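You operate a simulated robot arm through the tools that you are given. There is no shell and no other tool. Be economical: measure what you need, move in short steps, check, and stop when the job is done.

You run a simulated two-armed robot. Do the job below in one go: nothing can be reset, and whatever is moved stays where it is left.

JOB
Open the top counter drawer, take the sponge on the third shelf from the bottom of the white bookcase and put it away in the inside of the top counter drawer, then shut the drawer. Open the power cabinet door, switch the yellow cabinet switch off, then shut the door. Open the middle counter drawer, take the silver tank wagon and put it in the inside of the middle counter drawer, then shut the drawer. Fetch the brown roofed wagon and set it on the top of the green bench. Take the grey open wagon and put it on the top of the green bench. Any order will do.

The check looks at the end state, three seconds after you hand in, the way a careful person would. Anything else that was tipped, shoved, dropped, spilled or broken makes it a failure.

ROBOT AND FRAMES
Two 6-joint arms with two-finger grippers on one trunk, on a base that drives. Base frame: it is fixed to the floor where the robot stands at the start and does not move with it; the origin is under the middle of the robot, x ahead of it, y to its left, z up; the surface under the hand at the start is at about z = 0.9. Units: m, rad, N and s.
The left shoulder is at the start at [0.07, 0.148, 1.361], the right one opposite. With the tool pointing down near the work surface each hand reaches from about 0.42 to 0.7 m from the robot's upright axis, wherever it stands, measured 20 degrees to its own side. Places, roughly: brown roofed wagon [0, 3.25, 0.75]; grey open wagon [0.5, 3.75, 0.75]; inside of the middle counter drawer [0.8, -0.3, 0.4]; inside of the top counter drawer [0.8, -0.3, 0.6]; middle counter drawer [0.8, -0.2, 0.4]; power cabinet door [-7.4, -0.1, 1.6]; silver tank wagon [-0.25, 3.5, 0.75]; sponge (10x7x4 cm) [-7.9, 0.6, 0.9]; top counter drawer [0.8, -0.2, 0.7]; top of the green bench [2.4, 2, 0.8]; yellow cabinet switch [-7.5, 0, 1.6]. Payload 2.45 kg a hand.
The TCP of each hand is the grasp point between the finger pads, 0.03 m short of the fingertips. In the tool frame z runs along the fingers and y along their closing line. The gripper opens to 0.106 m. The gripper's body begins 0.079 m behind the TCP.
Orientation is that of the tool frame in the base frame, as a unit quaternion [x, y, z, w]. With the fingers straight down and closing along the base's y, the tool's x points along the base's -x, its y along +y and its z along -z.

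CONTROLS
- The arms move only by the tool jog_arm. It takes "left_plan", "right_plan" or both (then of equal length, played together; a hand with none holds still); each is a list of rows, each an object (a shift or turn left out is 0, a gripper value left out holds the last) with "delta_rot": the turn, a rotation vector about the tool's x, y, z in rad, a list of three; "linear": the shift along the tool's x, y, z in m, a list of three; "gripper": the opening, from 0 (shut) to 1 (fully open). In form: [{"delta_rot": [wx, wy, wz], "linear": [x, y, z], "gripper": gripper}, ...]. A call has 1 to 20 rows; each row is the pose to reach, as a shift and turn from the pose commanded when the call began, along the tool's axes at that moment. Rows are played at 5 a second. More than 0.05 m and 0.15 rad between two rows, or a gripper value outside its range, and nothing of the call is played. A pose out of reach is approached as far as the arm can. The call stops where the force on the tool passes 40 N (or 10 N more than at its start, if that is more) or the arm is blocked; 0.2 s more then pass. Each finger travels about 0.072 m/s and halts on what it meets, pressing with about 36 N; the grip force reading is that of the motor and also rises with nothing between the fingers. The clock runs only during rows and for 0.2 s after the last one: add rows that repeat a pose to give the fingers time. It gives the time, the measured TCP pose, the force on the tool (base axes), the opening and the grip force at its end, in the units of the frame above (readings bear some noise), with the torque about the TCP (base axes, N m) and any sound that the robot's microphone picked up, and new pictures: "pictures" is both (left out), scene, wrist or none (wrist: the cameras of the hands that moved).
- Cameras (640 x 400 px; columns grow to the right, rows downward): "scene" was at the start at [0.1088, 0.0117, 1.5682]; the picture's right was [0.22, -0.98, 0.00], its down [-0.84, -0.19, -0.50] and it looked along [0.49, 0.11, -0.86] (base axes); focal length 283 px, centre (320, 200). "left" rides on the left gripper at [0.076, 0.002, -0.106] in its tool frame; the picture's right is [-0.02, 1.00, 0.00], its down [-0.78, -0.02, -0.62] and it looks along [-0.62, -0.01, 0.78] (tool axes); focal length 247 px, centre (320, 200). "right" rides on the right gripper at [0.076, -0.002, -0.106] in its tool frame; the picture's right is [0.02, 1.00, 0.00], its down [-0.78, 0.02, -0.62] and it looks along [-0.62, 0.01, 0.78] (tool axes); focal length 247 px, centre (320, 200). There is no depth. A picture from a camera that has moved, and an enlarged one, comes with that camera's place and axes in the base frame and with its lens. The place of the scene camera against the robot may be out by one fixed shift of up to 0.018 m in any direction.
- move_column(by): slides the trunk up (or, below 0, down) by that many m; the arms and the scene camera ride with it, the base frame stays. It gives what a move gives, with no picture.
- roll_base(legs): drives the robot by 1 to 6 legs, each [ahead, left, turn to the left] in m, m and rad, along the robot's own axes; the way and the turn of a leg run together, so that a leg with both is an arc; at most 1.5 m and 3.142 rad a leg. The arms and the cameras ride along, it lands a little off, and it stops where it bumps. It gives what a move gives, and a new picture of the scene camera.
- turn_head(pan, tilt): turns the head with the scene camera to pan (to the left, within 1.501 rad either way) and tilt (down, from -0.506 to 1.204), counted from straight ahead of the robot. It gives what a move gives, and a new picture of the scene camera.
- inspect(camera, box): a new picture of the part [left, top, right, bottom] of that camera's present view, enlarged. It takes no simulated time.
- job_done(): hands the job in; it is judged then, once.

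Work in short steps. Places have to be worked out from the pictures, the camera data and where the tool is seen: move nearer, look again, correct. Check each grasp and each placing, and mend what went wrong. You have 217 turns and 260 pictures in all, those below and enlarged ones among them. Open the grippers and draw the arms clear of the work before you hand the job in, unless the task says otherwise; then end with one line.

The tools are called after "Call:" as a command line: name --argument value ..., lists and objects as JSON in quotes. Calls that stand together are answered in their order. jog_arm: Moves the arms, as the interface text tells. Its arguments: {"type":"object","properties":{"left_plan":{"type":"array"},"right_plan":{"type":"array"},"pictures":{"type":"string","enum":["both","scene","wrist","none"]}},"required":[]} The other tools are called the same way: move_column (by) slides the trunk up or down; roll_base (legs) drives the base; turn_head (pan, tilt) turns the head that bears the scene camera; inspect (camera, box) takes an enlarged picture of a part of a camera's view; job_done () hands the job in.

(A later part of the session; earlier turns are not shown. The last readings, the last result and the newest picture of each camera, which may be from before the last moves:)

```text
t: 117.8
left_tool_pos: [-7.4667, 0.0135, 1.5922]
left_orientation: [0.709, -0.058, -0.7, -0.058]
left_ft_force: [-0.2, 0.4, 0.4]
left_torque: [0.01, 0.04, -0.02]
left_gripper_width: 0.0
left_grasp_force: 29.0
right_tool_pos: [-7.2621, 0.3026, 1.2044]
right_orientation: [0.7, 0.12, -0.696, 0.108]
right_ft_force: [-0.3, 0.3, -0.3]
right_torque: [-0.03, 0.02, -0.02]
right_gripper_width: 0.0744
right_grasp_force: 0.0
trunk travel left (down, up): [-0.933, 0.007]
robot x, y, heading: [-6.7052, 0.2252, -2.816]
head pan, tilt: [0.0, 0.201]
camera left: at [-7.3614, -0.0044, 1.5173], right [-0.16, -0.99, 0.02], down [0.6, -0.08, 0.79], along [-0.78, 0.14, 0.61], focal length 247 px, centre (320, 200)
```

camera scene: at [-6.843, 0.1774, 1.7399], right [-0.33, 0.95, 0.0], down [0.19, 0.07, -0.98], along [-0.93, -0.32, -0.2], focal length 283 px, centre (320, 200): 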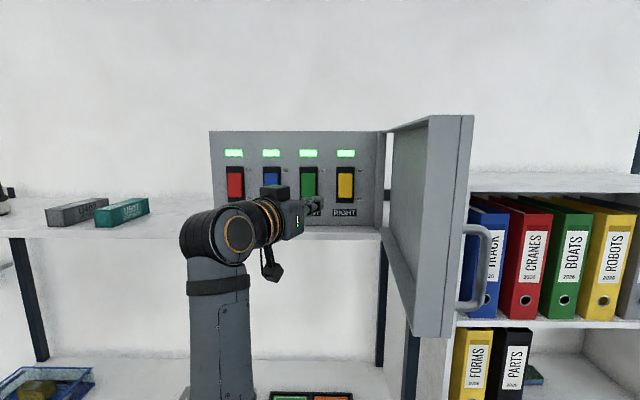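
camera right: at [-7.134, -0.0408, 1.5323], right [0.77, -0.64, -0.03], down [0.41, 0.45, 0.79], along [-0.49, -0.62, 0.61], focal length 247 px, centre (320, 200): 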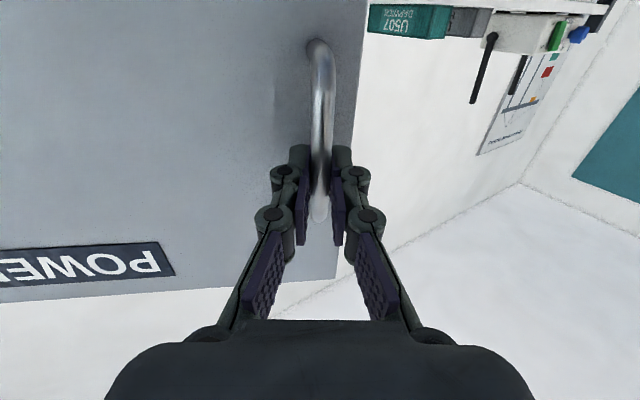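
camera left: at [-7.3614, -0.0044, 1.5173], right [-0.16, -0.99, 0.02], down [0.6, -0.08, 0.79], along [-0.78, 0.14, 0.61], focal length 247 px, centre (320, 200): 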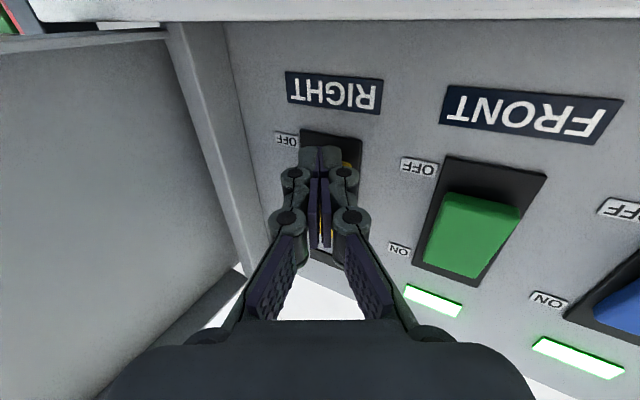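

Still no force; continue 2 cm.

Call:
jog_arm --left_plan '[{"linear": [-0.003, 0.003, 0.007]}, {"linear": [-0.003, 0.003, 0.014]}, {"linear": [-0.003, 0.003, 0.021]}]'

```text
t: 118.4
left_tool_pos: [-7.4693, 0.0138, 1.5938]
left_orientation: [0.713, -0.058, -0.696, -0.059]
left_ft_force: [25.8, 2.4, -7.9]
left_torque: [0.0, 0.05, 0.05]
left_gripper_width: 0.0
left_grasp_force: 28.9
right_tool_pos: [-7.2533, 0.3031, 1.2083]
right_orientation: [-0.697, -0.122, 0.698, -0.109]
right_ft_force: [0.3, 0.2, 0.0]
right_torque: [-0.02, 0.01, -0.03]
right_gripper_width: 0.0742
right_grasp_force: 0.1
trunk travel left (down, up): [-0.933, 0.007]
robot x, y, heading: [-6.7015, 0.2305, -2.807]
head pan, tilt: [0.0, 0.201]
stopped in row 2 (left hand): the force on the tool passed its limit at 44 N (the readings are from after the stop); the commanded pose is now the measured one
camera scene: at [-6.8324, 0.1818, 1.7409], right [-0.33, 0.95, 0.0], down [0.18, 0.06, -0.98], along [-0.93, -0.32, -0.19], focal length 283 px, centre (320, 200)
camera left: at [-7.3632, -0.0052, 1.5198], right [-0.16, -0.99, 0.02], down [0.6, -0.08, 0.8], along [-0.79, 0.14, 0.6], focal length 247 px, centre (320, 200)
```

scene: 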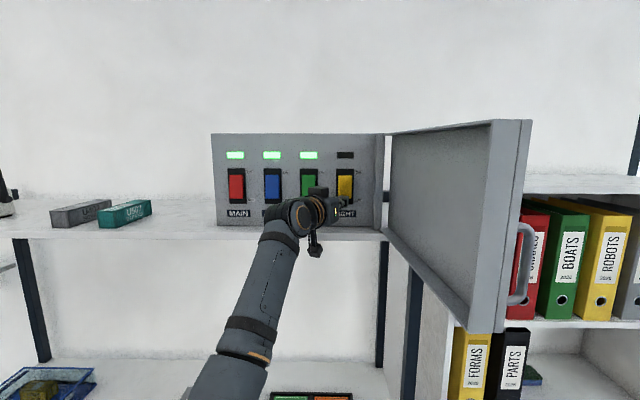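
left: 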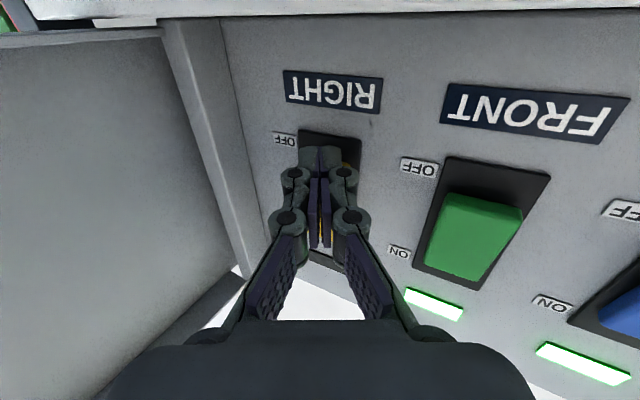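

The RIGHT (yellow) lamp went dark: switch is off. Retract the left hand.

Call:
jog_arm --left_plan '[{"linear": [0, 0, -0.045]}, {"linear": [0, 0, -0.09]}, {"linear": [0, 0, -0.135]}, {"linear": [0, 0.02, -0.18]}, {"linear": [0, 0.06, -0.2]}, {"linear": [0, 0.1, -0.2]}]' --right_plan '[{"gripper": 0.0}, {"gripper": 0.0}, {"gripper": 0.0}, {"gripper": 0.0}, {"gripper": 0.0}, {"gripper": 0.0}]' --pictures "none"

Call:
roll_base --legs '[[-0.05, -0.1, 0]]'

```text
t: 119.8
left_tool_pos: [-7.2989, -0.1212, 1.5923]
left_orientation: [0.715, -0.057, -0.695, -0.06]
left_ft_force: [-0.3, -1.4, 0.2]
left_torque: [0.04, -0.05, -0.01]
left_gripper_width: 0.0
left_grasp_force: 28.5
right_tool_pos: [-7.261, 0.3008, 1.2039]
right_orientation: [0.7, 0.122, -0.696, 0.109]
right_ft_force: [0.1, -0.5, 0.0]
right_torque: [0.01, 0.04, -0.04]
right_gripper_width: 0.0
right_grasp_force: 28.2
trunk travel left (down, up): [-0.933, 0.007]
robot x, y, heading: [-6.7034, 0.2305, -2.807]
head pan, tilt: [0.0, 0.201]
```

```text
t: 121.0
left_tool_pos: [-7.285, -0.0135, 1.5919]
left_orientation: [0.715, -0.056, -0.695, -0.059]
left_ft_force: [0.2, -0.8, -0.2]
left_torque: [0.0, 0.01, -0.02]
left_gripper_width: 0.0
left_grasp_force: 28.4
right_tool_pos: [-7.2459, 0.4092, 1.2039]
right_orientation: [0.7, 0.123, -0.695, 0.108]
right_ft_force: [0.2, 0.3, 0.1]
right_torque: [0.02, 0.0, -0.01]
right_gripper_width: 0.0
right_grasp_force: 29.0
trunk travel left (down, up): [-0.933, 0.007]
robot x, y, heading: [-6.6888, 0.3404, -2.81]
head pan, tilt: [0.0, 0.201]
camera scene: at [-6.8298, 0.2854, 1.7397], right [-0.33, 0.95, 0.0], down [0.19, 0.07, -0.98], along [-0.93, -0.32, -0.2], focal length 283 px, centre (320, 200)
```

scene: 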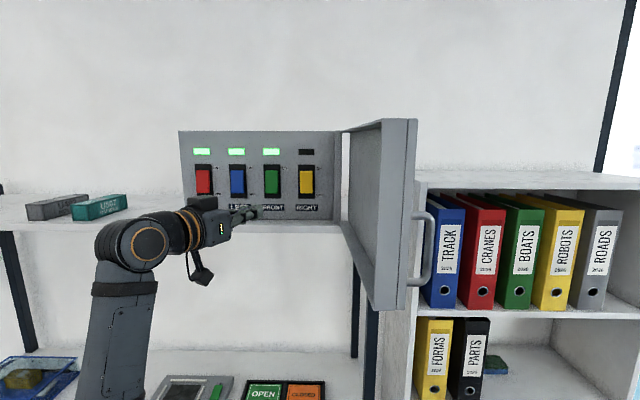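

Pull the left arm well away, and raise the right hand on the outer side of the door.

Call:
jog_arm --left_plan '[{"linear": [0, 0.04, -0.02]}, {"linear": [0, 0.08, -0.04]}, {"linear": [0, 0.12, -0.06]}, {"linear": [0, 0.16, -0.08]}, {"linear": [0, 0.2, -0.1]}, {"linear": [0, 0.22, -0.13]}, {"linear": [0, 0.24, -0.16]}, {"linear": [0, 0.26, -0.19]}, {"linear": [0, 0.26, -0.2]}]' --right_plan '[{"linear": [-0.045, 0, 0]}, {"linear": [-0.09, 0, 0]}, {"linear": [-0.135, 0, 0]}, {"linear": [-0.18, 0, 0]}, {"linear": [-0.225, 0, 0]}, {"linear": [-0.27, 0, 0]}, {"linear": [-0.315, 0, 0]}, {"linear": [-0.36, 0, 0]}, {"linear": [-0.4, 0, 0]}]'

```text
t: 123.0
left_tool_pos: [-7.129, -0.3016, 1.5978]
left_orientation: [0.715, -0.057, -0.694, -0.059]
left_ft_force: [0.1, 0.0, 0.3]
left_torque: [-0.01, -0.01, -0.06]
left_gripper_width: 0.0
left_grasp_force: 28.5
right_tool_pos: [-7.2473, 0.4021, 1.604]
right_orientation: [0.7, 0.122, -0.695, 0.109]
right_ft_force: [0.4, -0.1, -0.6]
right_torque: [-0.02, 0.0, -0.03]
right_gripper_width: 0.0
right_grasp_force: 28.2
right hand out of reach, approached as far as the arm can: row 4, 5, 6, 7
trunk travel left (down, up): [-0.933, 0.007]
robot x, y, heading: [-6.685, 0.3428, -2.81]
head pan, tilt: [0.0, 0.201]
camera scene: at [-6.829, 0.2884, 1.7398], right [-0.33, 0.95, 0.0], down [0.19, 0.07, -0.98], along [-0.93, -0.32, -0.2], focal length 283 px, centre (320, 200)
camera right: at [-7.1453, 0.441, 1.5308], right [0.32, -0.95, -0.04], down [0.59, 0.17, 0.79], along [-0.74, -0.28, 0.61], focal length 247 px, centre (320, 200)
camera left: at [-7.0232, -0.3199, 1.5241], right [-0.16, -0.99, 0.02], down [0.59, -0.09, 0.8], along [-0.79, 0.14, 0.6], focal length 247 px, centre (320, 200)
```

scene: 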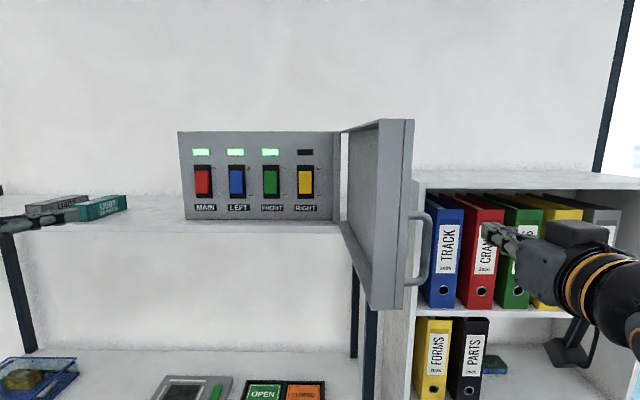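
right: 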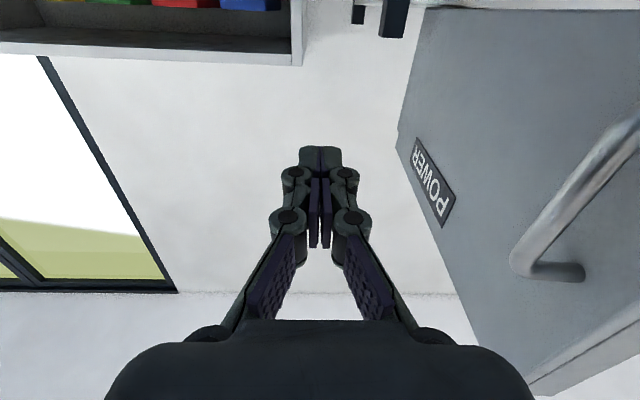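
left: 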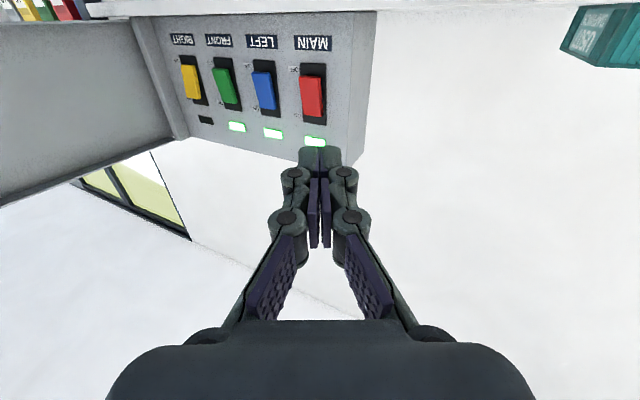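

Push the door leftwards with the right hand.

Call:
jog_arm --right_plan '[{"linear": [0, 0.04, 0]}, {"linear": [0, 0.08, 0]}, {"linear": [0, 0.12, 0]}, {"linear": [0, 0.15, 0]}, {"linear": [0, 0.17, 0]}]' --pictures "scene"

Call:
roll_base --legs '[[0, 0.15, 0]]'

```text
t: 124.2
left_tool_pos: [-7.1272, -0.303, 1.5971]
left_orientation: [0.715, -0.056, -0.694, -0.059]
left_ft_force: [0.2, -0.5, 0.5]
left_torque: [-0.02, 0.0, -0.05]
left_gripper_width: 0.0
left_grasp_force: 28.5
right_tool_pos: [-7.2562, 0.3337, 1.6227]
right_orientation: [0.699, 0.122, -0.698, 0.096]
right_ft_force: [-0.6, -1.0, -0.9]
right_torque: [-0.02, -0.01, -0.06]
right_gripper_width: 0.0
right_grasp_force: 29.1
right hand out of reach, approached as far as the arm can: row 2, 3, 4, 5
trunk travel left (down, up): [-0.933, 0.007]
robot x, y, heading: [-6.687, 0.3422, -2.81]
head pan, tilt: [0.0, 0.201]
camera scene: at [-6.8276, 0.2862, 1.7399], right [-0.33, 0.95, 0.0], down [0.19, 0.07, -0.98], along [-0.93, -0.32, -0.2], focal length 283 px, centre (320, 200)
```

scene: 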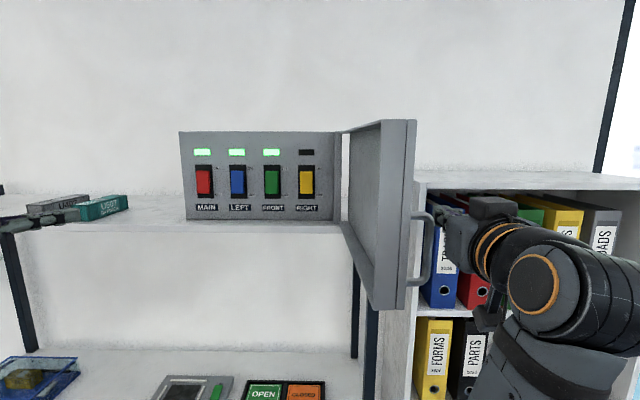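

```text
t: 125.6
left_tool_pos: [-7.0821, -0.4359, 1.6003]
left_orientation: [0.715, -0.057, -0.694, -0.057]
left_ft_force: [1.0, 0.0, 0.1]
left_torque: [-0.01, -0.02, 0.05]
left_gripper_width: 0.0
left_grasp_force: 28.7
right_tool_pos: [-7.2099, 0.2009, 1.6217]
right_orientation: [0.699, 0.12, -0.698, 0.099]
right_ft_force: [-0.3, 0.2, 0.2]
right_torque: [0.0, 0.0, 0.02]
right_gripper_width: 0.0
right_grasp_force: 28.6
trunk travel left (down, up): [-0.933, 0.007]
robot x, y, heading: [-6.6396, 0.2032, -2.811]
head pan, tilt: [0.0, 0.201]
camera scene: at [-6.7819, 0.1542, 1.7399], right [-0.33, 0.95, 0.0], down [0.19, 0.06, -0.98], along [-0.93, -0.32, -0.2], focal length 283 px, centre (320, 200)
```

scene: 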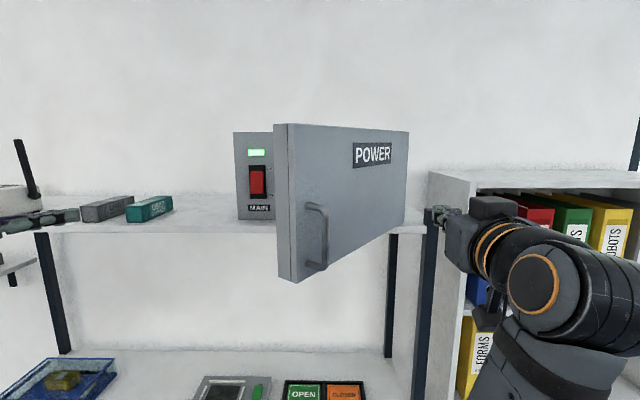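

Door swung to ~0.7 rad by itself. Retract the left hand, shift base left so the right hand faces the door.

Call:
jog_arm --left_plan '[{"linear": [0, 0, -0.045]}, {"linear": [0, 0, -0.09]}, {"linear": [0, 0, -0.13]}]' --pictures "none"

Call:
roll_base --legs '[[0, 0.25, 0]]'

```text
t: 126.4
left_tool_pos: [-7.0248, -0.4501, 1.6031]
left_orientation: [0.716, -0.057, -0.694, -0.058]
left_ft_force: [-0.9, -0.1, 0.4]
left_torque: [0.01, 0.02, -0.02]
left_gripper_width: 0.0001
left_grasp_force: 28.6
left hand out of reach, approached as far as the arm can: row 2, 3
right_tool_pos: [-7.2148, 0.1972, 1.621]
right_orientation: [0.699, 0.121, -0.698, 0.096]
right_ft_force: [-0.5, 0.1, -0.6]
right_torque: [0.02, -0.01, 0.02]
right_gripper_width: 0.0003
right_grasp_force: 28.8
trunk travel left (down, up): [-0.933, 0.007]
robot x, y, heading: [-6.6392, 0.2045, -2.809]
head pan, tilt: [0.0, 0.201]
```

```text
t: 128.2
left_tool_pos: [-6.942, -0.6781, 1.6056]
left_orientation: [0.715, -0.06, -0.694, -0.059]
left_ft_force: [0.3, 1.1, -0.3]
left_torque: [0.02, -0.01, 0.02]
left_gripper_width: 0.0001
left_grasp_force: 28.4
right_tool_pos: [-7.1297, -0.0291, 1.6215]
right_orientation: [-0.699, -0.118, 0.699, -0.096]
right_ft_force: [0.6, -0.1, -0.6]
right_torque: [-0.01, 0.01, 0.03]
right_gripper_width: 0.0001
right_grasp_force: 28.4
trunk travel left (down, up): [-0.933, 0.007]
robot x, y, heading: [-6.5574, -0.0337, -2.818]
head pan, tilt: [0.0, 0.201]
camera scene: at [-6.7016, -0.0782, 1.74], right [-0.32, 0.95, 0.0], down [0.19, 0.06, -0.98], along [-0.93, -0.32, -0.2], focal length 283 px, centre (320, 200)
```

scene: 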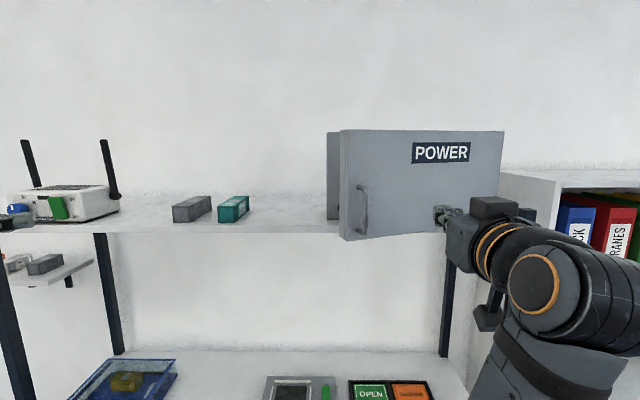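

The door is at ~0.35 rad. Push forward with the right hand.

Call:
jog_arm --right_plan '[{"linear": [0, 0, 0.045]}, {"linear": [0, 0, 0.09]}, {"linear": [0, 0, 0.135]}, {"linear": [0, 0, 0.18]}]' --pictures "scene"

```text
t: 129.2
left_tool_pos: [-6.9427, -0.686, 1.6032]
left_orientation: [0.716, -0.058, -0.693, -0.06]
left_ft_force: [0.0, -1.0, -0.2]
left_torque: [0.0, 0.02, -0.02]
left_gripper_width: 0.0
left_grasp_force: 28.3
right_tool_pos: [-7.3025, -0.0903, 1.6214]
right_orientation: [0.699, 0.119, -0.699, 0.094]
right_ft_force: [-0.1, -1.0, -0.3]
right_torque: [-0.03, -0.02, 0.0]
right_gripper_width: 0.0001
right_grasp_force: 28.3
trunk travel left (down, up): [-0.933, 0.007]
robot x, y, heading: [-6.5539, -0.0358, -2.817]
head pan, tilt: [0.0, 0.201]
camera scene: at [-6.7016, -0.0863, 1.7397], right [-0.32, 0.95, 0.0], down [0.19, 0.07, -0.98], along [-0.93, -0.32, -0.2], focal length 283 px, centre (320, 200)
```

scene: 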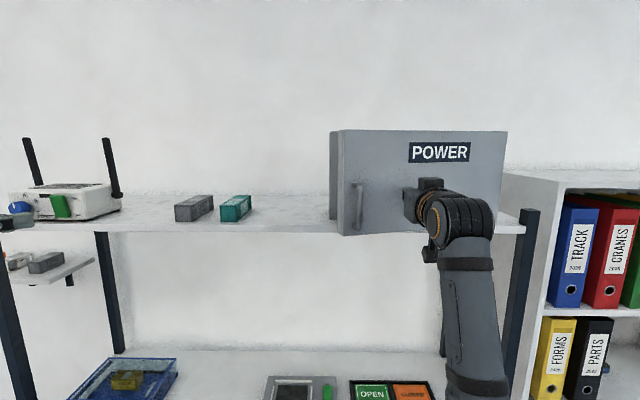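

Moving with the hand; keep pushing until contact force builds.

Call:
roll_base --legs '[[0.06, 0, 0]]'

Call:
jog_arm --right_plan '[{"linear": [0, 0, 0.02]}, {"linear": [0, 0, 0.04]}, {"linear": [0, 0, 0.06]}, {"linear": [0, 0, 0.08]}, {"linear": [0, 0, 0.1]}]' --pictures "scene"

```text
t: 130.2
left_tool_pos: [-6.9834, -0.6991, 1.6113]
left_orientation: [0.712, -0.06, -0.697, -0.057]
left_ft_force: [2.0, 1.0, -0.3]
left_torque: [-0.01, -0.06, 0.02]
left_gripper_width: 0.0
left_grasp_force: 28.4
right_tool_pos: [-7.3409, -0.1014, 1.6295]
right_orientation: [-0.695, -0.118, 0.703, -0.096]
right_ft_force: [1.9, 1.3, 0.0]
right_torque: [0.06, -0.05, 0.0]
right_gripper_width: 0.0003
right_grasp_force: 28.2
trunk travel left (down, up): [-0.933, 0.007]
robot x, y, heading: [-6.6167, -0.054, -2.816]
head pan, tilt: [0.0, 0.201]
camera scene: at [-6.741, -0.0971, 1.7415], right [-0.32, 0.95, 0.0], down [0.18, 0.06, -0.98], along [-0.93, -0.32, -0.19], focal length 283 px, centre (320, 200)
```

scene: 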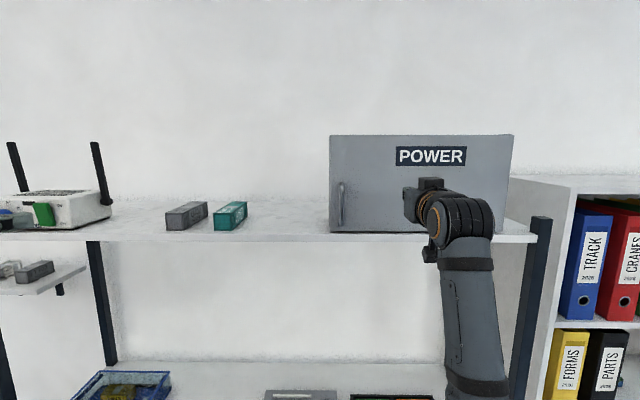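

```text
t: 130.8
left_tool_pos: [-6.9883, -0.7, 1.6087]
left_orientation: [0.713, -0.059, -0.697, -0.058]
left_ft_force: [1.1, -0.6, 0.7]
left_torque: [-0.01, -0.07, 0.1]
left_gripper_width: 0.0003
left_grasp_force: 27.8
right_tool_pos: [-7.3776, -0.1138, 1.6267]
right_orientation: [-0.698, -0.12, 0.7, -0.095]
right_ft_force: [0.6, 0.4, 0.3]
right_torque: [0.02, -0.03, -0.03]
right_gripper_width: 0.0002
right_grasp_force: 28.5
trunk travel left (down, up): [-0.933, 0.007]
robot x, y, heading: [-6.6126, -0.0553, -2.807]
head pan, tilt: [0.0, 0.201]
stopped in row 2 (right hand): the force on the tool passed its limit at 59 N (the readings are from after the stop); the commanded pose is now the measured one
camera scene: at [-6.7469, -0.0998, 1.7409], right [-0.32, 0.95, 0.0], down [0.18, 0.06, -0.98], along [-0.93, -0.32, -0.19], focal length 283 px, centre (320, 200)
```

scene: 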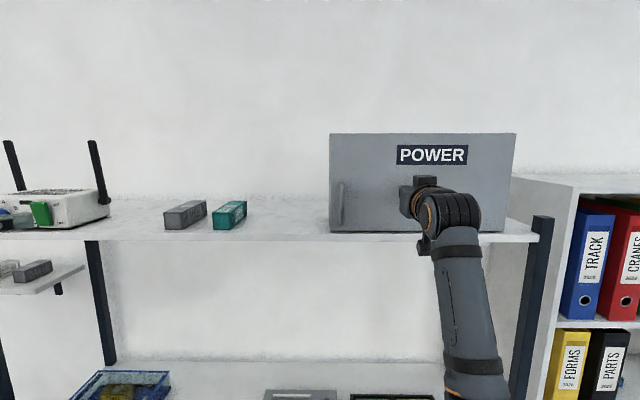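

Door is shut. Back off and go look at the sponge.

Call:
jog_arm --right_plan '[{"linear": [0, 0, -0.045]}, {"linear": [0, 0, -0.09]}, {"linear": [0, 0, -0.13]}]' --pictures "none"

Call:
roll_base --legs '[[-0.3, 0, 0], [0, -0.65, 0]]'

```text
t: 131.6
left_tool_pos: [-6.9946, -0.7011, 1.6045]
left_orientation: [0.715, -0.059, -0.694, -0.06]
left_ft_force: [0.1, -0.2, 0.7]
left_torque: [0.01, -0.02, 0.0]
left_gripper_width: 0.0
left_grasp_force: 28.1
right_tool_pos: [-7.2583, -0.0772, 1.6234]
right_orientation: [0.7, 0.12, -0.698, 0.093]
right_ft_force: [0.7, -0.6, 0.4]
right_torque: [0.0, -0.03, 0.03]
right_gripper_width: 0.0
right_grasp_force: 28.3
trunk travel left (down, up): [-0.933, 0.007]
robot x, y, heading: [-6.6145, -0.053, -2.816]
head pan, tilt: [0.0, 0.201]
```

```text
t: 136.8
left_tool_pos: [-6.9265, 0.0137, 1.6028]
left_orientation: [0.715, -0.059, -0.694, -0.061]
left_ft_force: [-0.6, -1.1, -1.3]
left_torque: [0.02, -0.01, -0.04]
left_gripper_width: 0.0
left_grasp_force: 28.8
right_tool_pos: [-7.1899, 0.6382, 1.6228]
right_orientation: [0.7, 0.121, -0.697, 0.093]
right_ft_force: [0.2, 0.1, 0.5]
right_torque: [-0.01, 0.01, 0.0]
right_gripper_width: 0.0001
right_grasp_force: 28.5
trunk travel left (down, up): [-0.933, 0.007]
robot x, y, heading: [-6.5409, 0.6617, -2.812]
head pan, tilt: [0.0, 0.201]
camera scene: at [-6.684, 0.6131, 1.7399], right [-0.32, 0.95, 0.0], down [0.19, 0.07, -0.98], along [-0.93, -0.32, -0.2], focal length 283 px, centre (320, 200)
```

scene: 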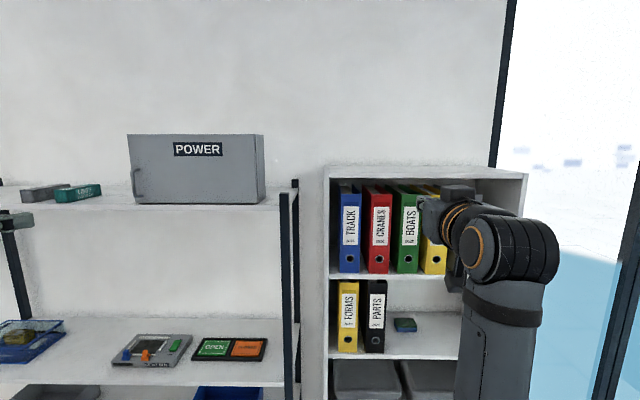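

Power door is shut. Lower the trunk and look at the sponge on shelf three.

Call:
move_column --by -0.45

Call:
inspect --camera "scene" --box '[320, 120, 520, 245]'

```text
refused: -0.45 is not a number from -0.4 to 0.4
```

```text
3.20 times, centred on (420, 182) of scene
camera zoom: at [-6.684, 0.6131, 1.7399], right [-0.32, 0.95, 0.0], down [0.19, 0.07, -0.98], along [-0.93, -0.32, -0.2], focal length 906 px, centre (0, 256)
```

zoom: 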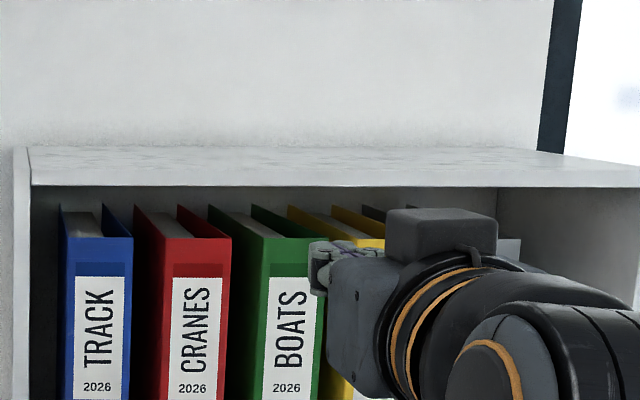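

Call:
inspect --camera "scene" --box '[360, 270, 470, 339]'

Call:
move_column --by -0.4

Call:
inspect --camera "scene" --box '[320, 160, 520, 285]'

```text
5.80 times, centred on (415, 304) of scene
camera zoom: at [-6.684, 0.6131, 1.7399], right [-0.32, 0.95, 0.0], down [0.19, 0.07, -0.98], along [-0.93, -0.32, -0.2], focal length 1641 px, centre (-231, -406)
```

zoom: 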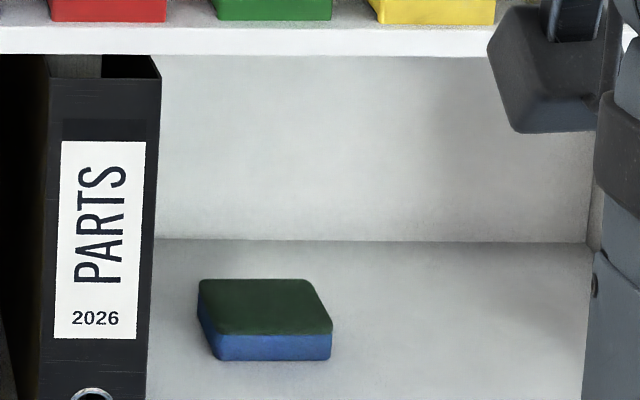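

```text
t: 140.7
left_tool_pos: [-6.9266, 0.015, 1.2025]
left_orientation: [0.715, -0.058, -0.694, -0.059]
left_ft_force: [-0.3, -0.7, -0.2]
left_torque: [0.01, 0.04, -0.01]
left_gripper_width: 0.0
left_grasp_force: 28.7
right_tool_pos: [-7.1913, 0.641, 1.2222]
right_orientation: [0.7, 0.12, -0.698, 0.094]
right_ft_force: [-0.4, 0.3, -0.6]
right_torque: [-0.02, 0.03, -0.01]
right_gripper_width: 0.0002
right_grasp_force: 28.3
trunk travel left (down, up): [-0.533, 0.407]
robot x, y, heading: [-6.5416, 0.6642, -2.812]
head pan, tilt: [0.0, 0.201]
```

```text
3.20 times, centred on (420, 222) of scene
camera zoom: at [-6.6845, 0.6155, 1.34], right [-0.32, 0.95, 0.0], down [0.19, 0.06, -0.98], along [-0.93, -0.32, -0.2], focal length 906 px, centre (0, 128)
```

zoom: 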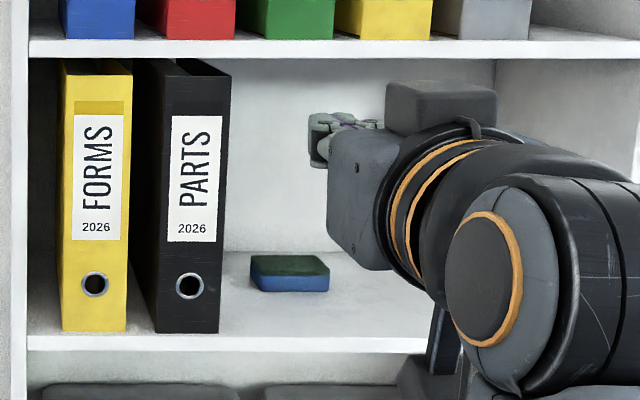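

Sponge: long side faces front, shelf surface z≈0.87, about 1.33 m ahead and 0.4 m right. I pitch the right hand 45° down, open it, and fold the left arm back.

Call:
jog_arm --left_plan '[{"delta_rot": [-0.1, 0, 0], "linear": [0, 0.01, -0.02]}, {"delta_rot": [-0.2, 0, 0], "linear": [0, 0.02, -0.04]}, {"delta_rot": [-0.3, 0, 0], "linear": [0, 0.03, -0.06]}, {"delta_rot": [-0.4, 0, 0], "linear": [0, 0.04, -0.08]}, {"delta_rot": [-0.5, 0, 0], "linear": [0, 0.05, -0.1]}, {"delta_rot": [-0.5, 0, 0], "linear": [0, 0.05, -0.1]}]' --right_plan '[{"delta_rot": [0, 0.13, 0], "linear": [0.03, 0, 0], "gripper": 1}, {"delta_rot": [0, 0.26, 0], "linear": [0.06, 0, 0]}, {"delta_rot": [0, 0.39, 0], "linear": [0.09, 0, 0]}, {"delta_rot": [0, 0.52, 0], "linear": [0.12, 0, 0]}, {"delta_rot": [0, 0.65, 0], "linear": [0.15, 0, 0]}, {"delta_rot": [0, 0.785, 0], "linear": [0.18, 0, 0]}]' --pictures "none"

Call:
jog_arm --left_plan '[{"delta_rot": [0, 0.14, 0]}, {"delta_rot": [0, 0.28, 0]}, {"delta_rot": [0, 0.42, 0]}, {"delta_rot": [0, 0.56, 0]}, {"delta_rot": [0, 0.7, 0]}, {"delta_rot": [0, 0.84, 0]}, {"delta_rot": [0, 0.98, 0]}, {"delta_rot": [0, 1.12, 0]}, {"delta_rot": [0, 1.26, 0]}, {"delta_rot": [0, 1.4, 0]}, {"delta_rot": [0, 1.54, 0]}]'

```text
t: 142.1
left_tool_pos: [-6.884, -0.0829, 1.2586]
left_orientation: [0.707, 0.115, -0.687, 0.118]
left_ft_force: [-0.3, -0.2, 1.0]
left_torque: [0.0, 0.01, -0.01]
left_gripper_width: 0.0
left_grasp_force: 28.8
left hand out of reach, approached as far as the arm can: row 1, 2, 3, 4, 5, 6
right_tool_pos: [-7.192, 0.6465, 1.0409]
right_orientation: [0.914, 0.146, -0.376, 0.041]
right_ft_force: [-0.4, 0.2, -0.8]
right_torque: [0.01, -0.04, -0.04]
right_gripper_width: 0.1056
right_grasp_force: 0.1
trunk travel left (down, up): [-0.533, 0.407]
robot x, y, heading: [-6.5452, 0.6654, -2.812]
head pan, tilt: [0.0, 0.201]
```

```text
t: 144.5
left_tool_pos: [-6.8125, -0.0653, 1.1203]
left_orientation: [0.986, 0.166, -0.028, 0.007]
left_ft_force: [0.8, -1.1, -1.6]
left_torque: [0.18, 0.03, -0.01]
left_gripper_width: 0.0001
left_grasp_force: 28.4
left hand out of reach, approached as far as the arm can: row 6, 7, 8, 9, 10, 11
right_tool_pos: [-7.1907, 0.6402, 1.0434]
right_orientation: [0.914, 0.149, -0.376, 0.039]
right_ft_force: [0.4, -1.0, 0.9]
right_torque: [0.07, -0.01, -0.07]
right_gripper_width: 0.106
right_grasp_force: 0.0
trunk travel left (down, up): [-0.533, 0.407]
robot x, y, heading: [-6.5429, 0.6636, -2.818]
head pan, tilt: [0.0, 0.201]
camera scene: at [-6.6849, 0.6069, 1.3396], right [-0.32, 0.95, 0.01], down [0.19, 0.07, -0.98], along [-0.93, -0.31, -0.2], focal length 283 px, centre (320, 200)
camera left: at [-6.7349, -0.0399, 1.2211], right [0.31, -0.95, 0.01], down [-0.71, -0.22, 0.67], along [-0.63, -0.21, -0.75], focal length 247 px, centre (320, 200)
```

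scene: 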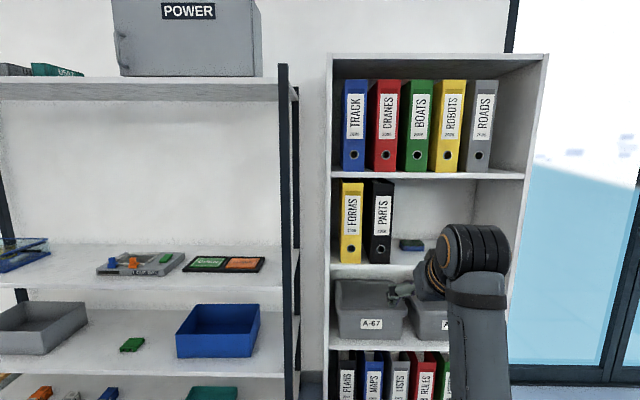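
left: 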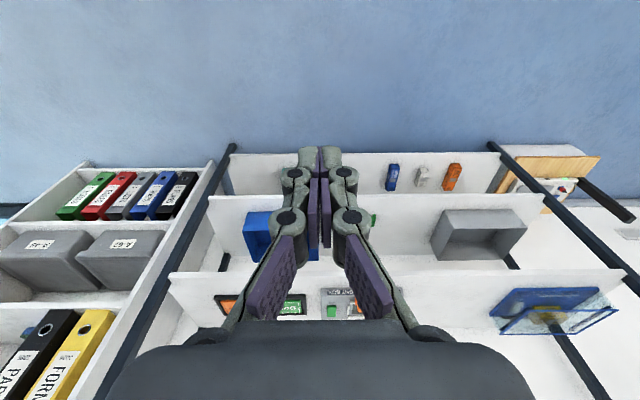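

Tuck the left hand further back, then drive toward the bookcase.

Call:
jog_arm --left_plan '[{"linear": [0.025, -0.04, 0]}, {"linear": [0.05, -0.08, 0]}, {"linear": [0.075, -0.12, 0]}, {"linear": [0.1, -0.16, 0]}, {"linear": [0.11, -0.2, 0]}]' --pictures "none"

Call:
roll_base --legs '[[0, -0.2, 0], [0.42, 0, 0]]'

Call:
inspect --camera "right" --box '[0, 0, 640, 400]'

```text
t: 145.7
left_tool_pos: [-6.8139, -0.0558, 1.1286]
left_orientation: [0.986, 0.165, -0.031, 0.011]
left_ft_force: [0.3, -0.2, 0.0]
left_torque: [-0.02, 0.0, -0.01]
left_gripper_width: 0.0002
left_grasp_force: 28.7
left hand out of reach, approached as far as the arm can: row 1, 2, 3, 4, 5
right_tool_pos: [-7.1914, 0.6477, 1.0423]
right_orientation: [0.914, 0.147, -0.377, 0.042]
right_ft_force: [1.5, -0.1, 0.7]
right_torque: [-0.01, 0.0, -0.01]
right_gripper_width: 0.1058
right_grasp_force: 0.1
trunk travel left (down, up): [-0.533, 0.407]
robot x, y, heading: [-6.5421, 0.6649, -2.811]
head pan, tilt: [0.0, 0.201]
```

```text
t: 147.0
left_tool_pos: [-6.9245, 0.0126, 1.1253]
left_orientation: [0.993, 0.115, -0.03, 0.008]
left_ft_force: [-0.1, 0.1, 0.2]
left_torque: [-0.03, -0.11, 0.0]
left_gripper_width: 0.0
left_grasp_force: 29.0
right_tool_pos: [-7.2249, 0.7518, 1.0418]
right_orientation: [0.92, 0.099, -0.378, 0.022]
right_ft_force: [-0.7, 0.0, 0.2]
right_torque: [0.0, 0.01, -0.02]
right_gripper_width: 0.106
right_grasp_force: 0.0
trunk travel left (down, up): [-0.533, 0.407]
robot x, y, heading: [-6.5712, 0.6997, -2.916]
head pan, tilt: [0.0, 0.201]
stopped in leg 1: the robot was blocked; the commanded pose is now the measured one
camera scene: at [-6.7248, 0.6657, 1.3396], right [-0.22, 0.98, 0.0], down [0.2, 0.04, -0.98], along [-0.96, -0.22, -0.2], focal length 283 px, centre (320, 200)
```

scene: 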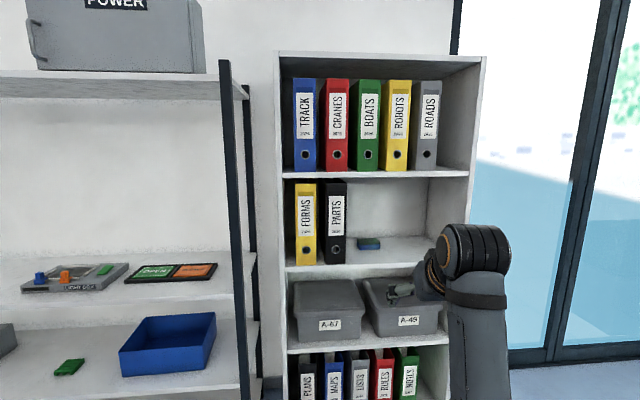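

```text
1.00 times, centred on (320, 200) of right (not enlarged: the box is as wide or as high as the picture)
camera zoom: at [-7.0975, 0.7786, 1.0654], right [0.21, -0.98, -0.05], down [-0.11, -0.07, 0.99], along [-0.97, -0.21, -0.12], focal length 247 px, centre (320, 200)
```

zoom: 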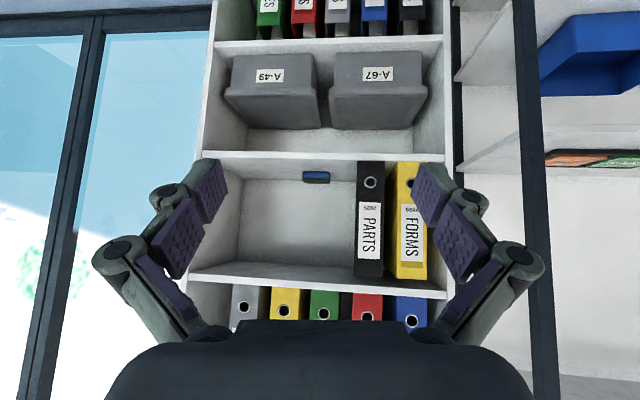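

Blocked on the right, most likely by the layout table's corner. I look that way.

Call:
turn_head --pan -1.3 --tilt 0.9

```text
t: 148.5
left_tool_pos: [-6.9208, 0.0137, 1.1279]
left_orientation: [0.993, 0.115, -0.031, 0.008]
left_ft_force: [-0.2, 0.1, 0.8]
left_torque: [-0.02, 0.01, -0.02]
left_gripper_width: 0.0001
left_grasp_force: 28.4
right_tool_pos: [-7.2228, 0.7508, 1.0438]
right_orientation: [0.92, 0.099, -0.378, 0.023]
right_ft_force: [0.9, -0.2, 0.2]
right_torque: [0.03, 0.02, -0.01]
right_gripper_width: 0.106
right_grasp_force: 0.1
trunk travel left (down, up): [-0.533, 0.407]
robot x, y, heading: [-6.5769, 0.7018, -2.919]
head pan, tilt: [-1.3, 0.901]
camera scene: at [-6.6672, 0.7535, 1.2784], right [0.88, 0.47, 0.0], down [0.37, -0.69, -0.62], along [-0.29, 0.55, -0.78], focal length 283 px, centre (320, 200)
```

scene: 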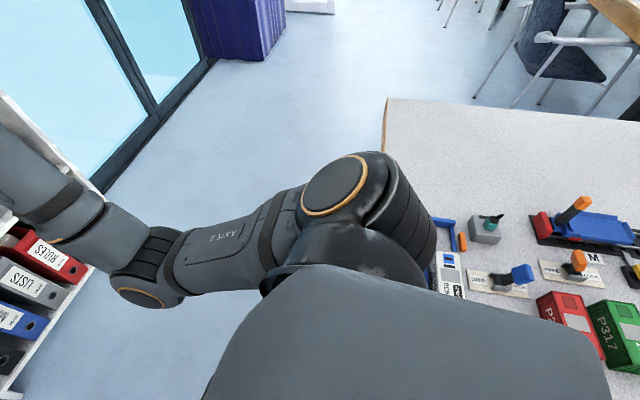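

The base touched the table corner. Move left a bit, straighten, go forward past the table, then right.

Call:
roll_base --legs '[[0, 0.1, 0], [0, 0, 0.107], [0.4, 0, 0]]'

Call:
turn_head --pan -1.3 --tilt 0.8

```text
t: 152.2
left_tool_pos: [-7.2056, -0.2464, 1.1275]
left_orientation: [0.986, 0.165, -0.03, 0.01]
left_ft_force: [0.5, 0.0, -0.4]
left_torque: [-0.03, 0.02, 0.01]
left_gripper_width: 0.0
left_grasp_force: 28.6
right_tool_pos: [-7.5817, 0.458, 1.0438]
right_orientation: [0.913, 0.147, -0.378, 0.043]
right_ft_force: [0.1, 0.7, 0.1]
right_torque: [0.01, -0.02, 0.01]
right_gripper_width: 0.106
right_grasp_force: 0.1
trunk travel left (down, up): [-0.533, 0.407]
robot x, y, heading: [-6.9308, 0.4755, -2.814]
head pan, tilt: [-1.3, 0.901]
camera scene: at [-7.0301, 0.5185, 1.2784], right [0.83, 0.56, 0.0], down [0.44, -0.65, -0.62], along [-0.35, 0.51, -0.78], focal length 283 px, centre (320, 200)
```

scene: 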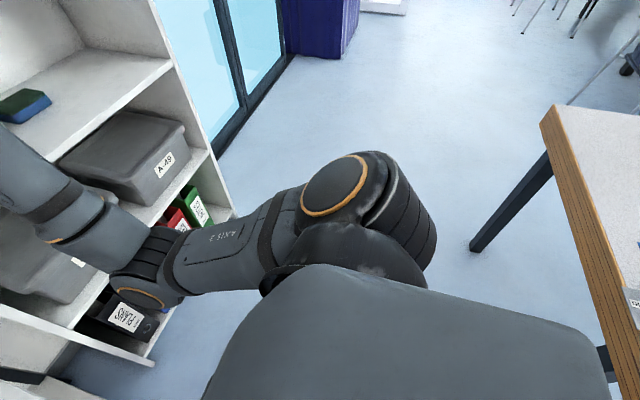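

```text
t: 152.9
left_tool_pos: [-7.2045, -0.2457, 1.1282]
left_orientation: [0.986, 0.166, -0.031, 0.011]
left_ft_force: [0.2, 0.5, 0.4]
left_torque: [-0.01, -0.01, -0.01]
left_gripper_width: 0.0
left_grasp_force: 28.4
right_tool_pos: [-7.5831, 0.457, 1.042]
right_orientation: [0.913, 0.147, -0.377, 0.042]
right_ft_force: [-0.1, 0.8, -0.3]
right_torque: [0.04, 0.0, -0.04]
right_gripper_width: 0.106
right_grasp_force: 0.0
trunk travel left (down, up): [-0.533, 0.407]
robot x, y, heading: [-6.9322, 0.474, -2.815]
head pan, tilt: [-1.3, 0.799]
camera scene: at [-7.033, 0.5226, 1.2862], right [0.83, 0.56, 0.0], down [0.4, -0.59, -0.7], along [-0.39, 0.58, -0.72], focal length 283 px, centre (320, 200)
```

scene: 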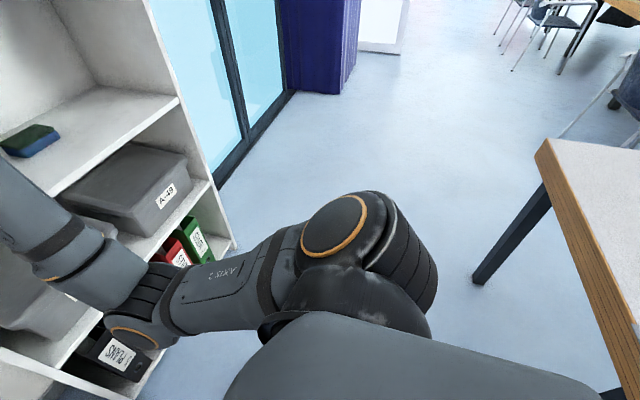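

Clear now. Sponge should be ~0.93 m ahead, 0.45 right. Shift right 0.23 and forward 0.1, looking ahead.

Call:
roll_base --legs '[[0, -0.24, 0], [0.1, 0, 0]]'

Call:
turn_head --pan -0.25 --tilt 0.5

Call:
inspect --camera "right" --box '[0, 0, 640, 400]'

```text
t: 155.4
left_tool_pos: [-7.3764, -0.0504, 1.1274]
left_orientation: [0.986, 0.167, -0.03, 0.01]
left_ft_force: [-0.5, 0.0, 0.6]
left_torque: [0.01, -0.02, 0.01]
left_gripper_width: 0.0
left_grasp_force: 28.3
right_tool_pos: [-7.7547, 0.6531, 1.043]
right_orientation: [0.913, 0.148, -0.377, 0.043]
right_ft_force: [0.0, -0.1, 0.7]
right_torque: [0.01, 0.01, -0.01]
right_gripper_width: 0.106
right_grasp_force: 0.1
trunk travel left (down, up): [-0.533, 0.407]
robot x, y, heading: [-7.1056, 0.6705, -2.812]
head pan, tilt: [-1.3, 0.799]
camera scene: at [-7.2059, 0.7181, 1.2863], right [0.83, 0.56, 0.0], down [0.4, -0.59, -0.7], along [-0.39, 0.58, -0.72], focal length 283 px, centre (320, 200)
```

scene: 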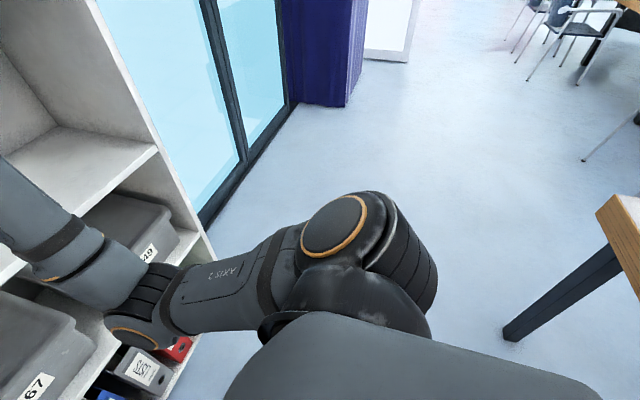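

```text
t: 156.7
left_tool_pos: [-7.376, -0.0498, 1.1275]
left_orientation: [0.985, 0.168, -0.03, 0.01]
left_ft_force: [-0.2, 0.7, -0.4]
left_torque: [-0.03, -0.01, -0.01]
left_gripper_width: 0.0
left_grasp_force: 28.9
right_tool_pos: [-7.7538, 0.653, 1.0424]
right_orientation: [0.913, 0.148, -0.378, 0.043]
right_ft_force: [0.1, 0.1, -0.2]
right_torque: [-0.01, 0.01, -0.01]
right_gripper_width: 0.106
right_grasp_force: 0.1
trunk travel left (down, up): [-0.533, 0.407]
robot x, y, heading: [-7.1063, 0.6694, -2.813]
head pan, tilt: [-0.25, 0.499]
camera scene: at [-7.2507, 0.6443, 1.3122], right [-0.08, 1.0, 0.0], down [0.48, 0.04, -0.88], along [-0.88, -0.07, -0.48], focal length 283 px, centre (320, 200)
```

scene: 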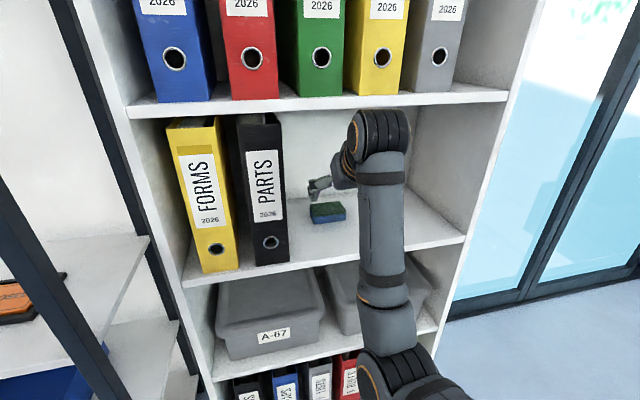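

```text
1.00 times, centred on (320, 200) of right (not enlarged: the box is as wide or as high as the picture)
camera zoom: at [-7.6308, 0.6932, 1.0667], right [0.32, -0.95, -0.05], down [-0.1, -0.08, 0.99], along [-0.94, -0.31, -0.12], focal length 247 px, centre (320, 200)
```

zoom: 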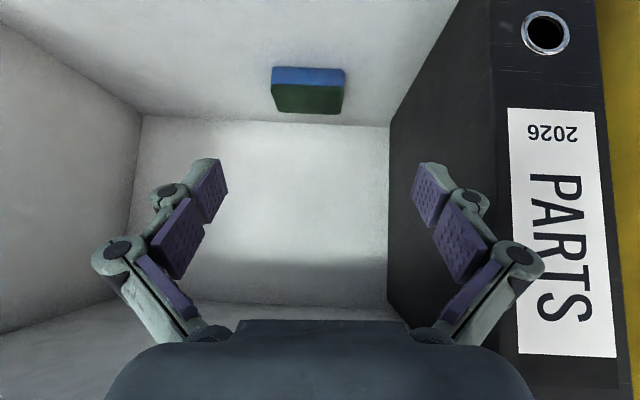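

The sponge sits straight ahead, ≈0.09 m wide; I advance along the finger axis with a small right shift, then check.

Call:
jog_arm --right_plan '[{"linear": [-0.018, -0.009, 0.03]}, {"linear": [-0.035, -0.017, 0.065]}, {"linear": [-0.035, -0.017, 0.11]}]' --pictures "wrist"

```text
t: 157.5
left_tool_pos: [-7.3771, -0.0509, 1.1261]
left_orientation: [0.985, 0.167, -0.029, 0.011]
left_ft_force: [0.3, 0.1, -0.3]
left_torque: [-0.02, -0.03, 0.0]
left_gripper_width: 0.0001
left_grasp_force: 28.5
right_tool_pos: [-7.8589, 0.6393, 0.9895]
right_orientation: [0.913, 0.148, -0.377, 0.043]
right_ft_force: [-0.2, 0.4, -0.9]
right_torque: [-0.01, 0.0, 0.01]
right_gripper_width: 0.1057
right_grasp_force: 0.1
trunk travel left (down, up): [-0.533, 0.407]
robot x, y, heading: [-7.1035, 0.6698, -2.817]
head pan, tilt: [-0.25, 0.499]
camera right: at [-7.7358, 0.6804, 1.0128], right [0.32, -0.95, -0.05], down [-0.1, -0.08, 0.99], along [-0.94, -0.31, -0.12], focal length 247 px, centre (320, 200)
```

right: 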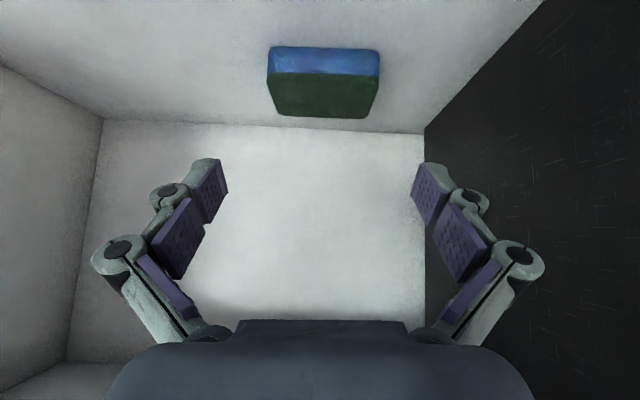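

Sponge width 0.095 m, centred laterally; shelf at z≈0.862. Advance 6 cm along the axis and recheck.

Call:
jog_arm --right_plan '[{"linear": [0, 0, 0.03]}, {"linear": [0, 0, 0.055]}]' --pictures "wrist"

```text
t: 158.1
left_tool_pos: [-7.3761, -0.0502, 1.1273]
left_orientation: [0.985, 0.167, -0.03, 0.011]
left_ft_force: [0.6, -0.3, -1.4]
left_torque: [-0.01, 0.01, -0.04]
left_gripper_width: 0.0
left_grasp_force: 29.1
right_tool_pos: [-7.8954, 0.6299, 0.951]
right_orientation: [0.913, 0.147, -0.378, 0.042]
right_ft_force: [0.0, -1.0, 0.6]
right_torque: [-0.04, 0.0, 0.0]
right_gripper_width: 0.106
right_grasp_force: 0.0
trunk travel left (down, up): [-0.533, 0.407]
robot x, y, heading: [-7.1022, 0.6712, -2.811]
head pan, tilt: [-0.25, 0.499]
camera right: at [-7.7717, 0.6699, 0.9742], right [0.32, -0.95, -0.05], down [-0.1, -0.08, 0.99], along [-0.94, -0.31, -0.12], focal length 247 px, centre (320, 200)
```

right: 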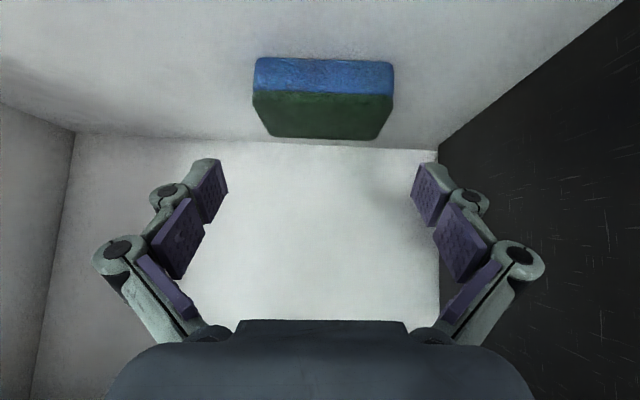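

Aligned within a few mm. Continue.

Call:
jog_arm --right_plan '[{"linear": [0, 0.001, 0.02]}, {"linear": [0, 0.001, 0.04]}]' --pictures "wrist"

```text
t: 158.7
left_tool_pos: [-7.3769, -0.0499, 1.1272]
left_orientation: [0.986, 0.166, -0.03, 0.011]
left_ft_force: [0.6, -0.5, 0.3]
left_torque: [-0.01, 0.01, -0.01]
left_gripper_width: 0.0002
left_grasp_force: 28.5
right_tool_pos: [-7.9231, 0.6222, 0.921]
right_orientation: [0.913, 0.148, -0.377, 0.043]
right_ft_force: [0.8, -0.4, -0.6]
right_torque: [0.0, 0.0, -0.01]
right_gripper_width: 0.1056
right_grasp_force: 0.1
trunk travel left (down, up): [-0.533, 0.407]
robot x, y, heading: [-7.1056, 0.6713, -2.812]
head pan, tilt: [-0.25, 0.499]
camera right: at [-7.7986, 0.6619, 0.945], right [0.32, -0.95, -0.05], down [-0.1, -0.08, 0.99], along [-0.94, -0.31, -0.12], focal length 247 px, centre (320, 200)
```

right: 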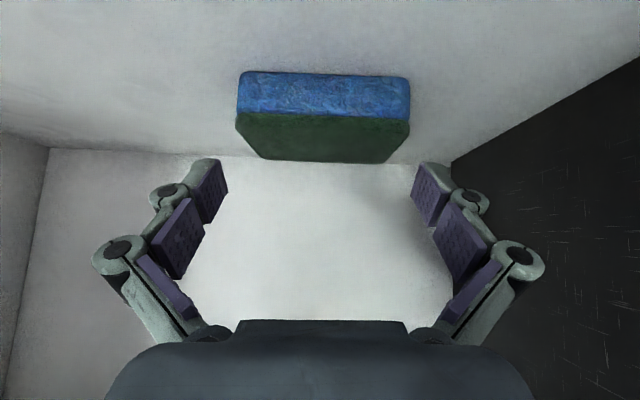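

Nudge 2 mm toward the binder side and advance the last 3 cm.

Call:
jog_arm --right_plan '[{"linear": [0, 0.002, 0.012]}, {"linear": [0, 0.002, 0.024]}, {"linear": [0, 0.002, 0.03]}]' --pictures "wrist"

```text
t: 159.5
left_tool_pos: [-7.3756, -0.0494, 1.1277]
left_orientation: [0.985, 0.167, -0.03, 0.011]
left_ft_force: [-0.3, -0.1, 0.2]
left_torque: [0.0, -0.03, -0.03]
left_gripper_width: 0.0
left_grasp_force: 28.5
right_tool_pos: [-7.9431, 0.6121, 0.9011]
right_orientation: [0.913, 0.147, -0.377, 0.042]
right_ft_force: [-0.5, 0.0, 0.6]
right_torque: [-0.01, -0.01, -0.03]
right_gripper_width: 0.1062
right_grasp_force: 0.0
trunk travel left (down, up): [-0.533, 0.407]
robot x, y, heading: [-7.1028, 0.671, -2.814]
head pan, tilt: [-0.25, 0.499]
camera right: at [-7.8184, 0.6537, 0.924], right [0.32, -0.95, -0.05], down [-0.1, -0.08, 0.99], along [-0.94, -0.31, -0.12], focal length 247 px, centre (320, 200)
```

right: 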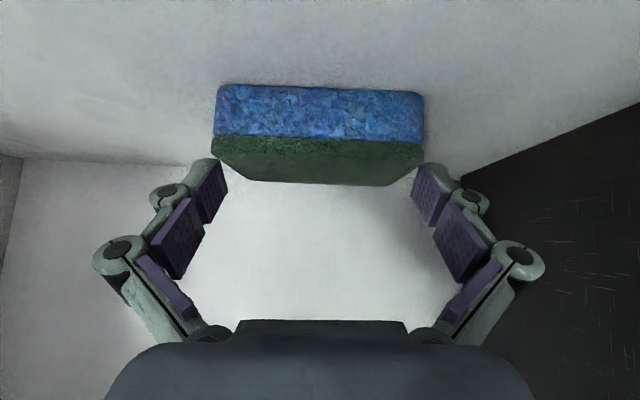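

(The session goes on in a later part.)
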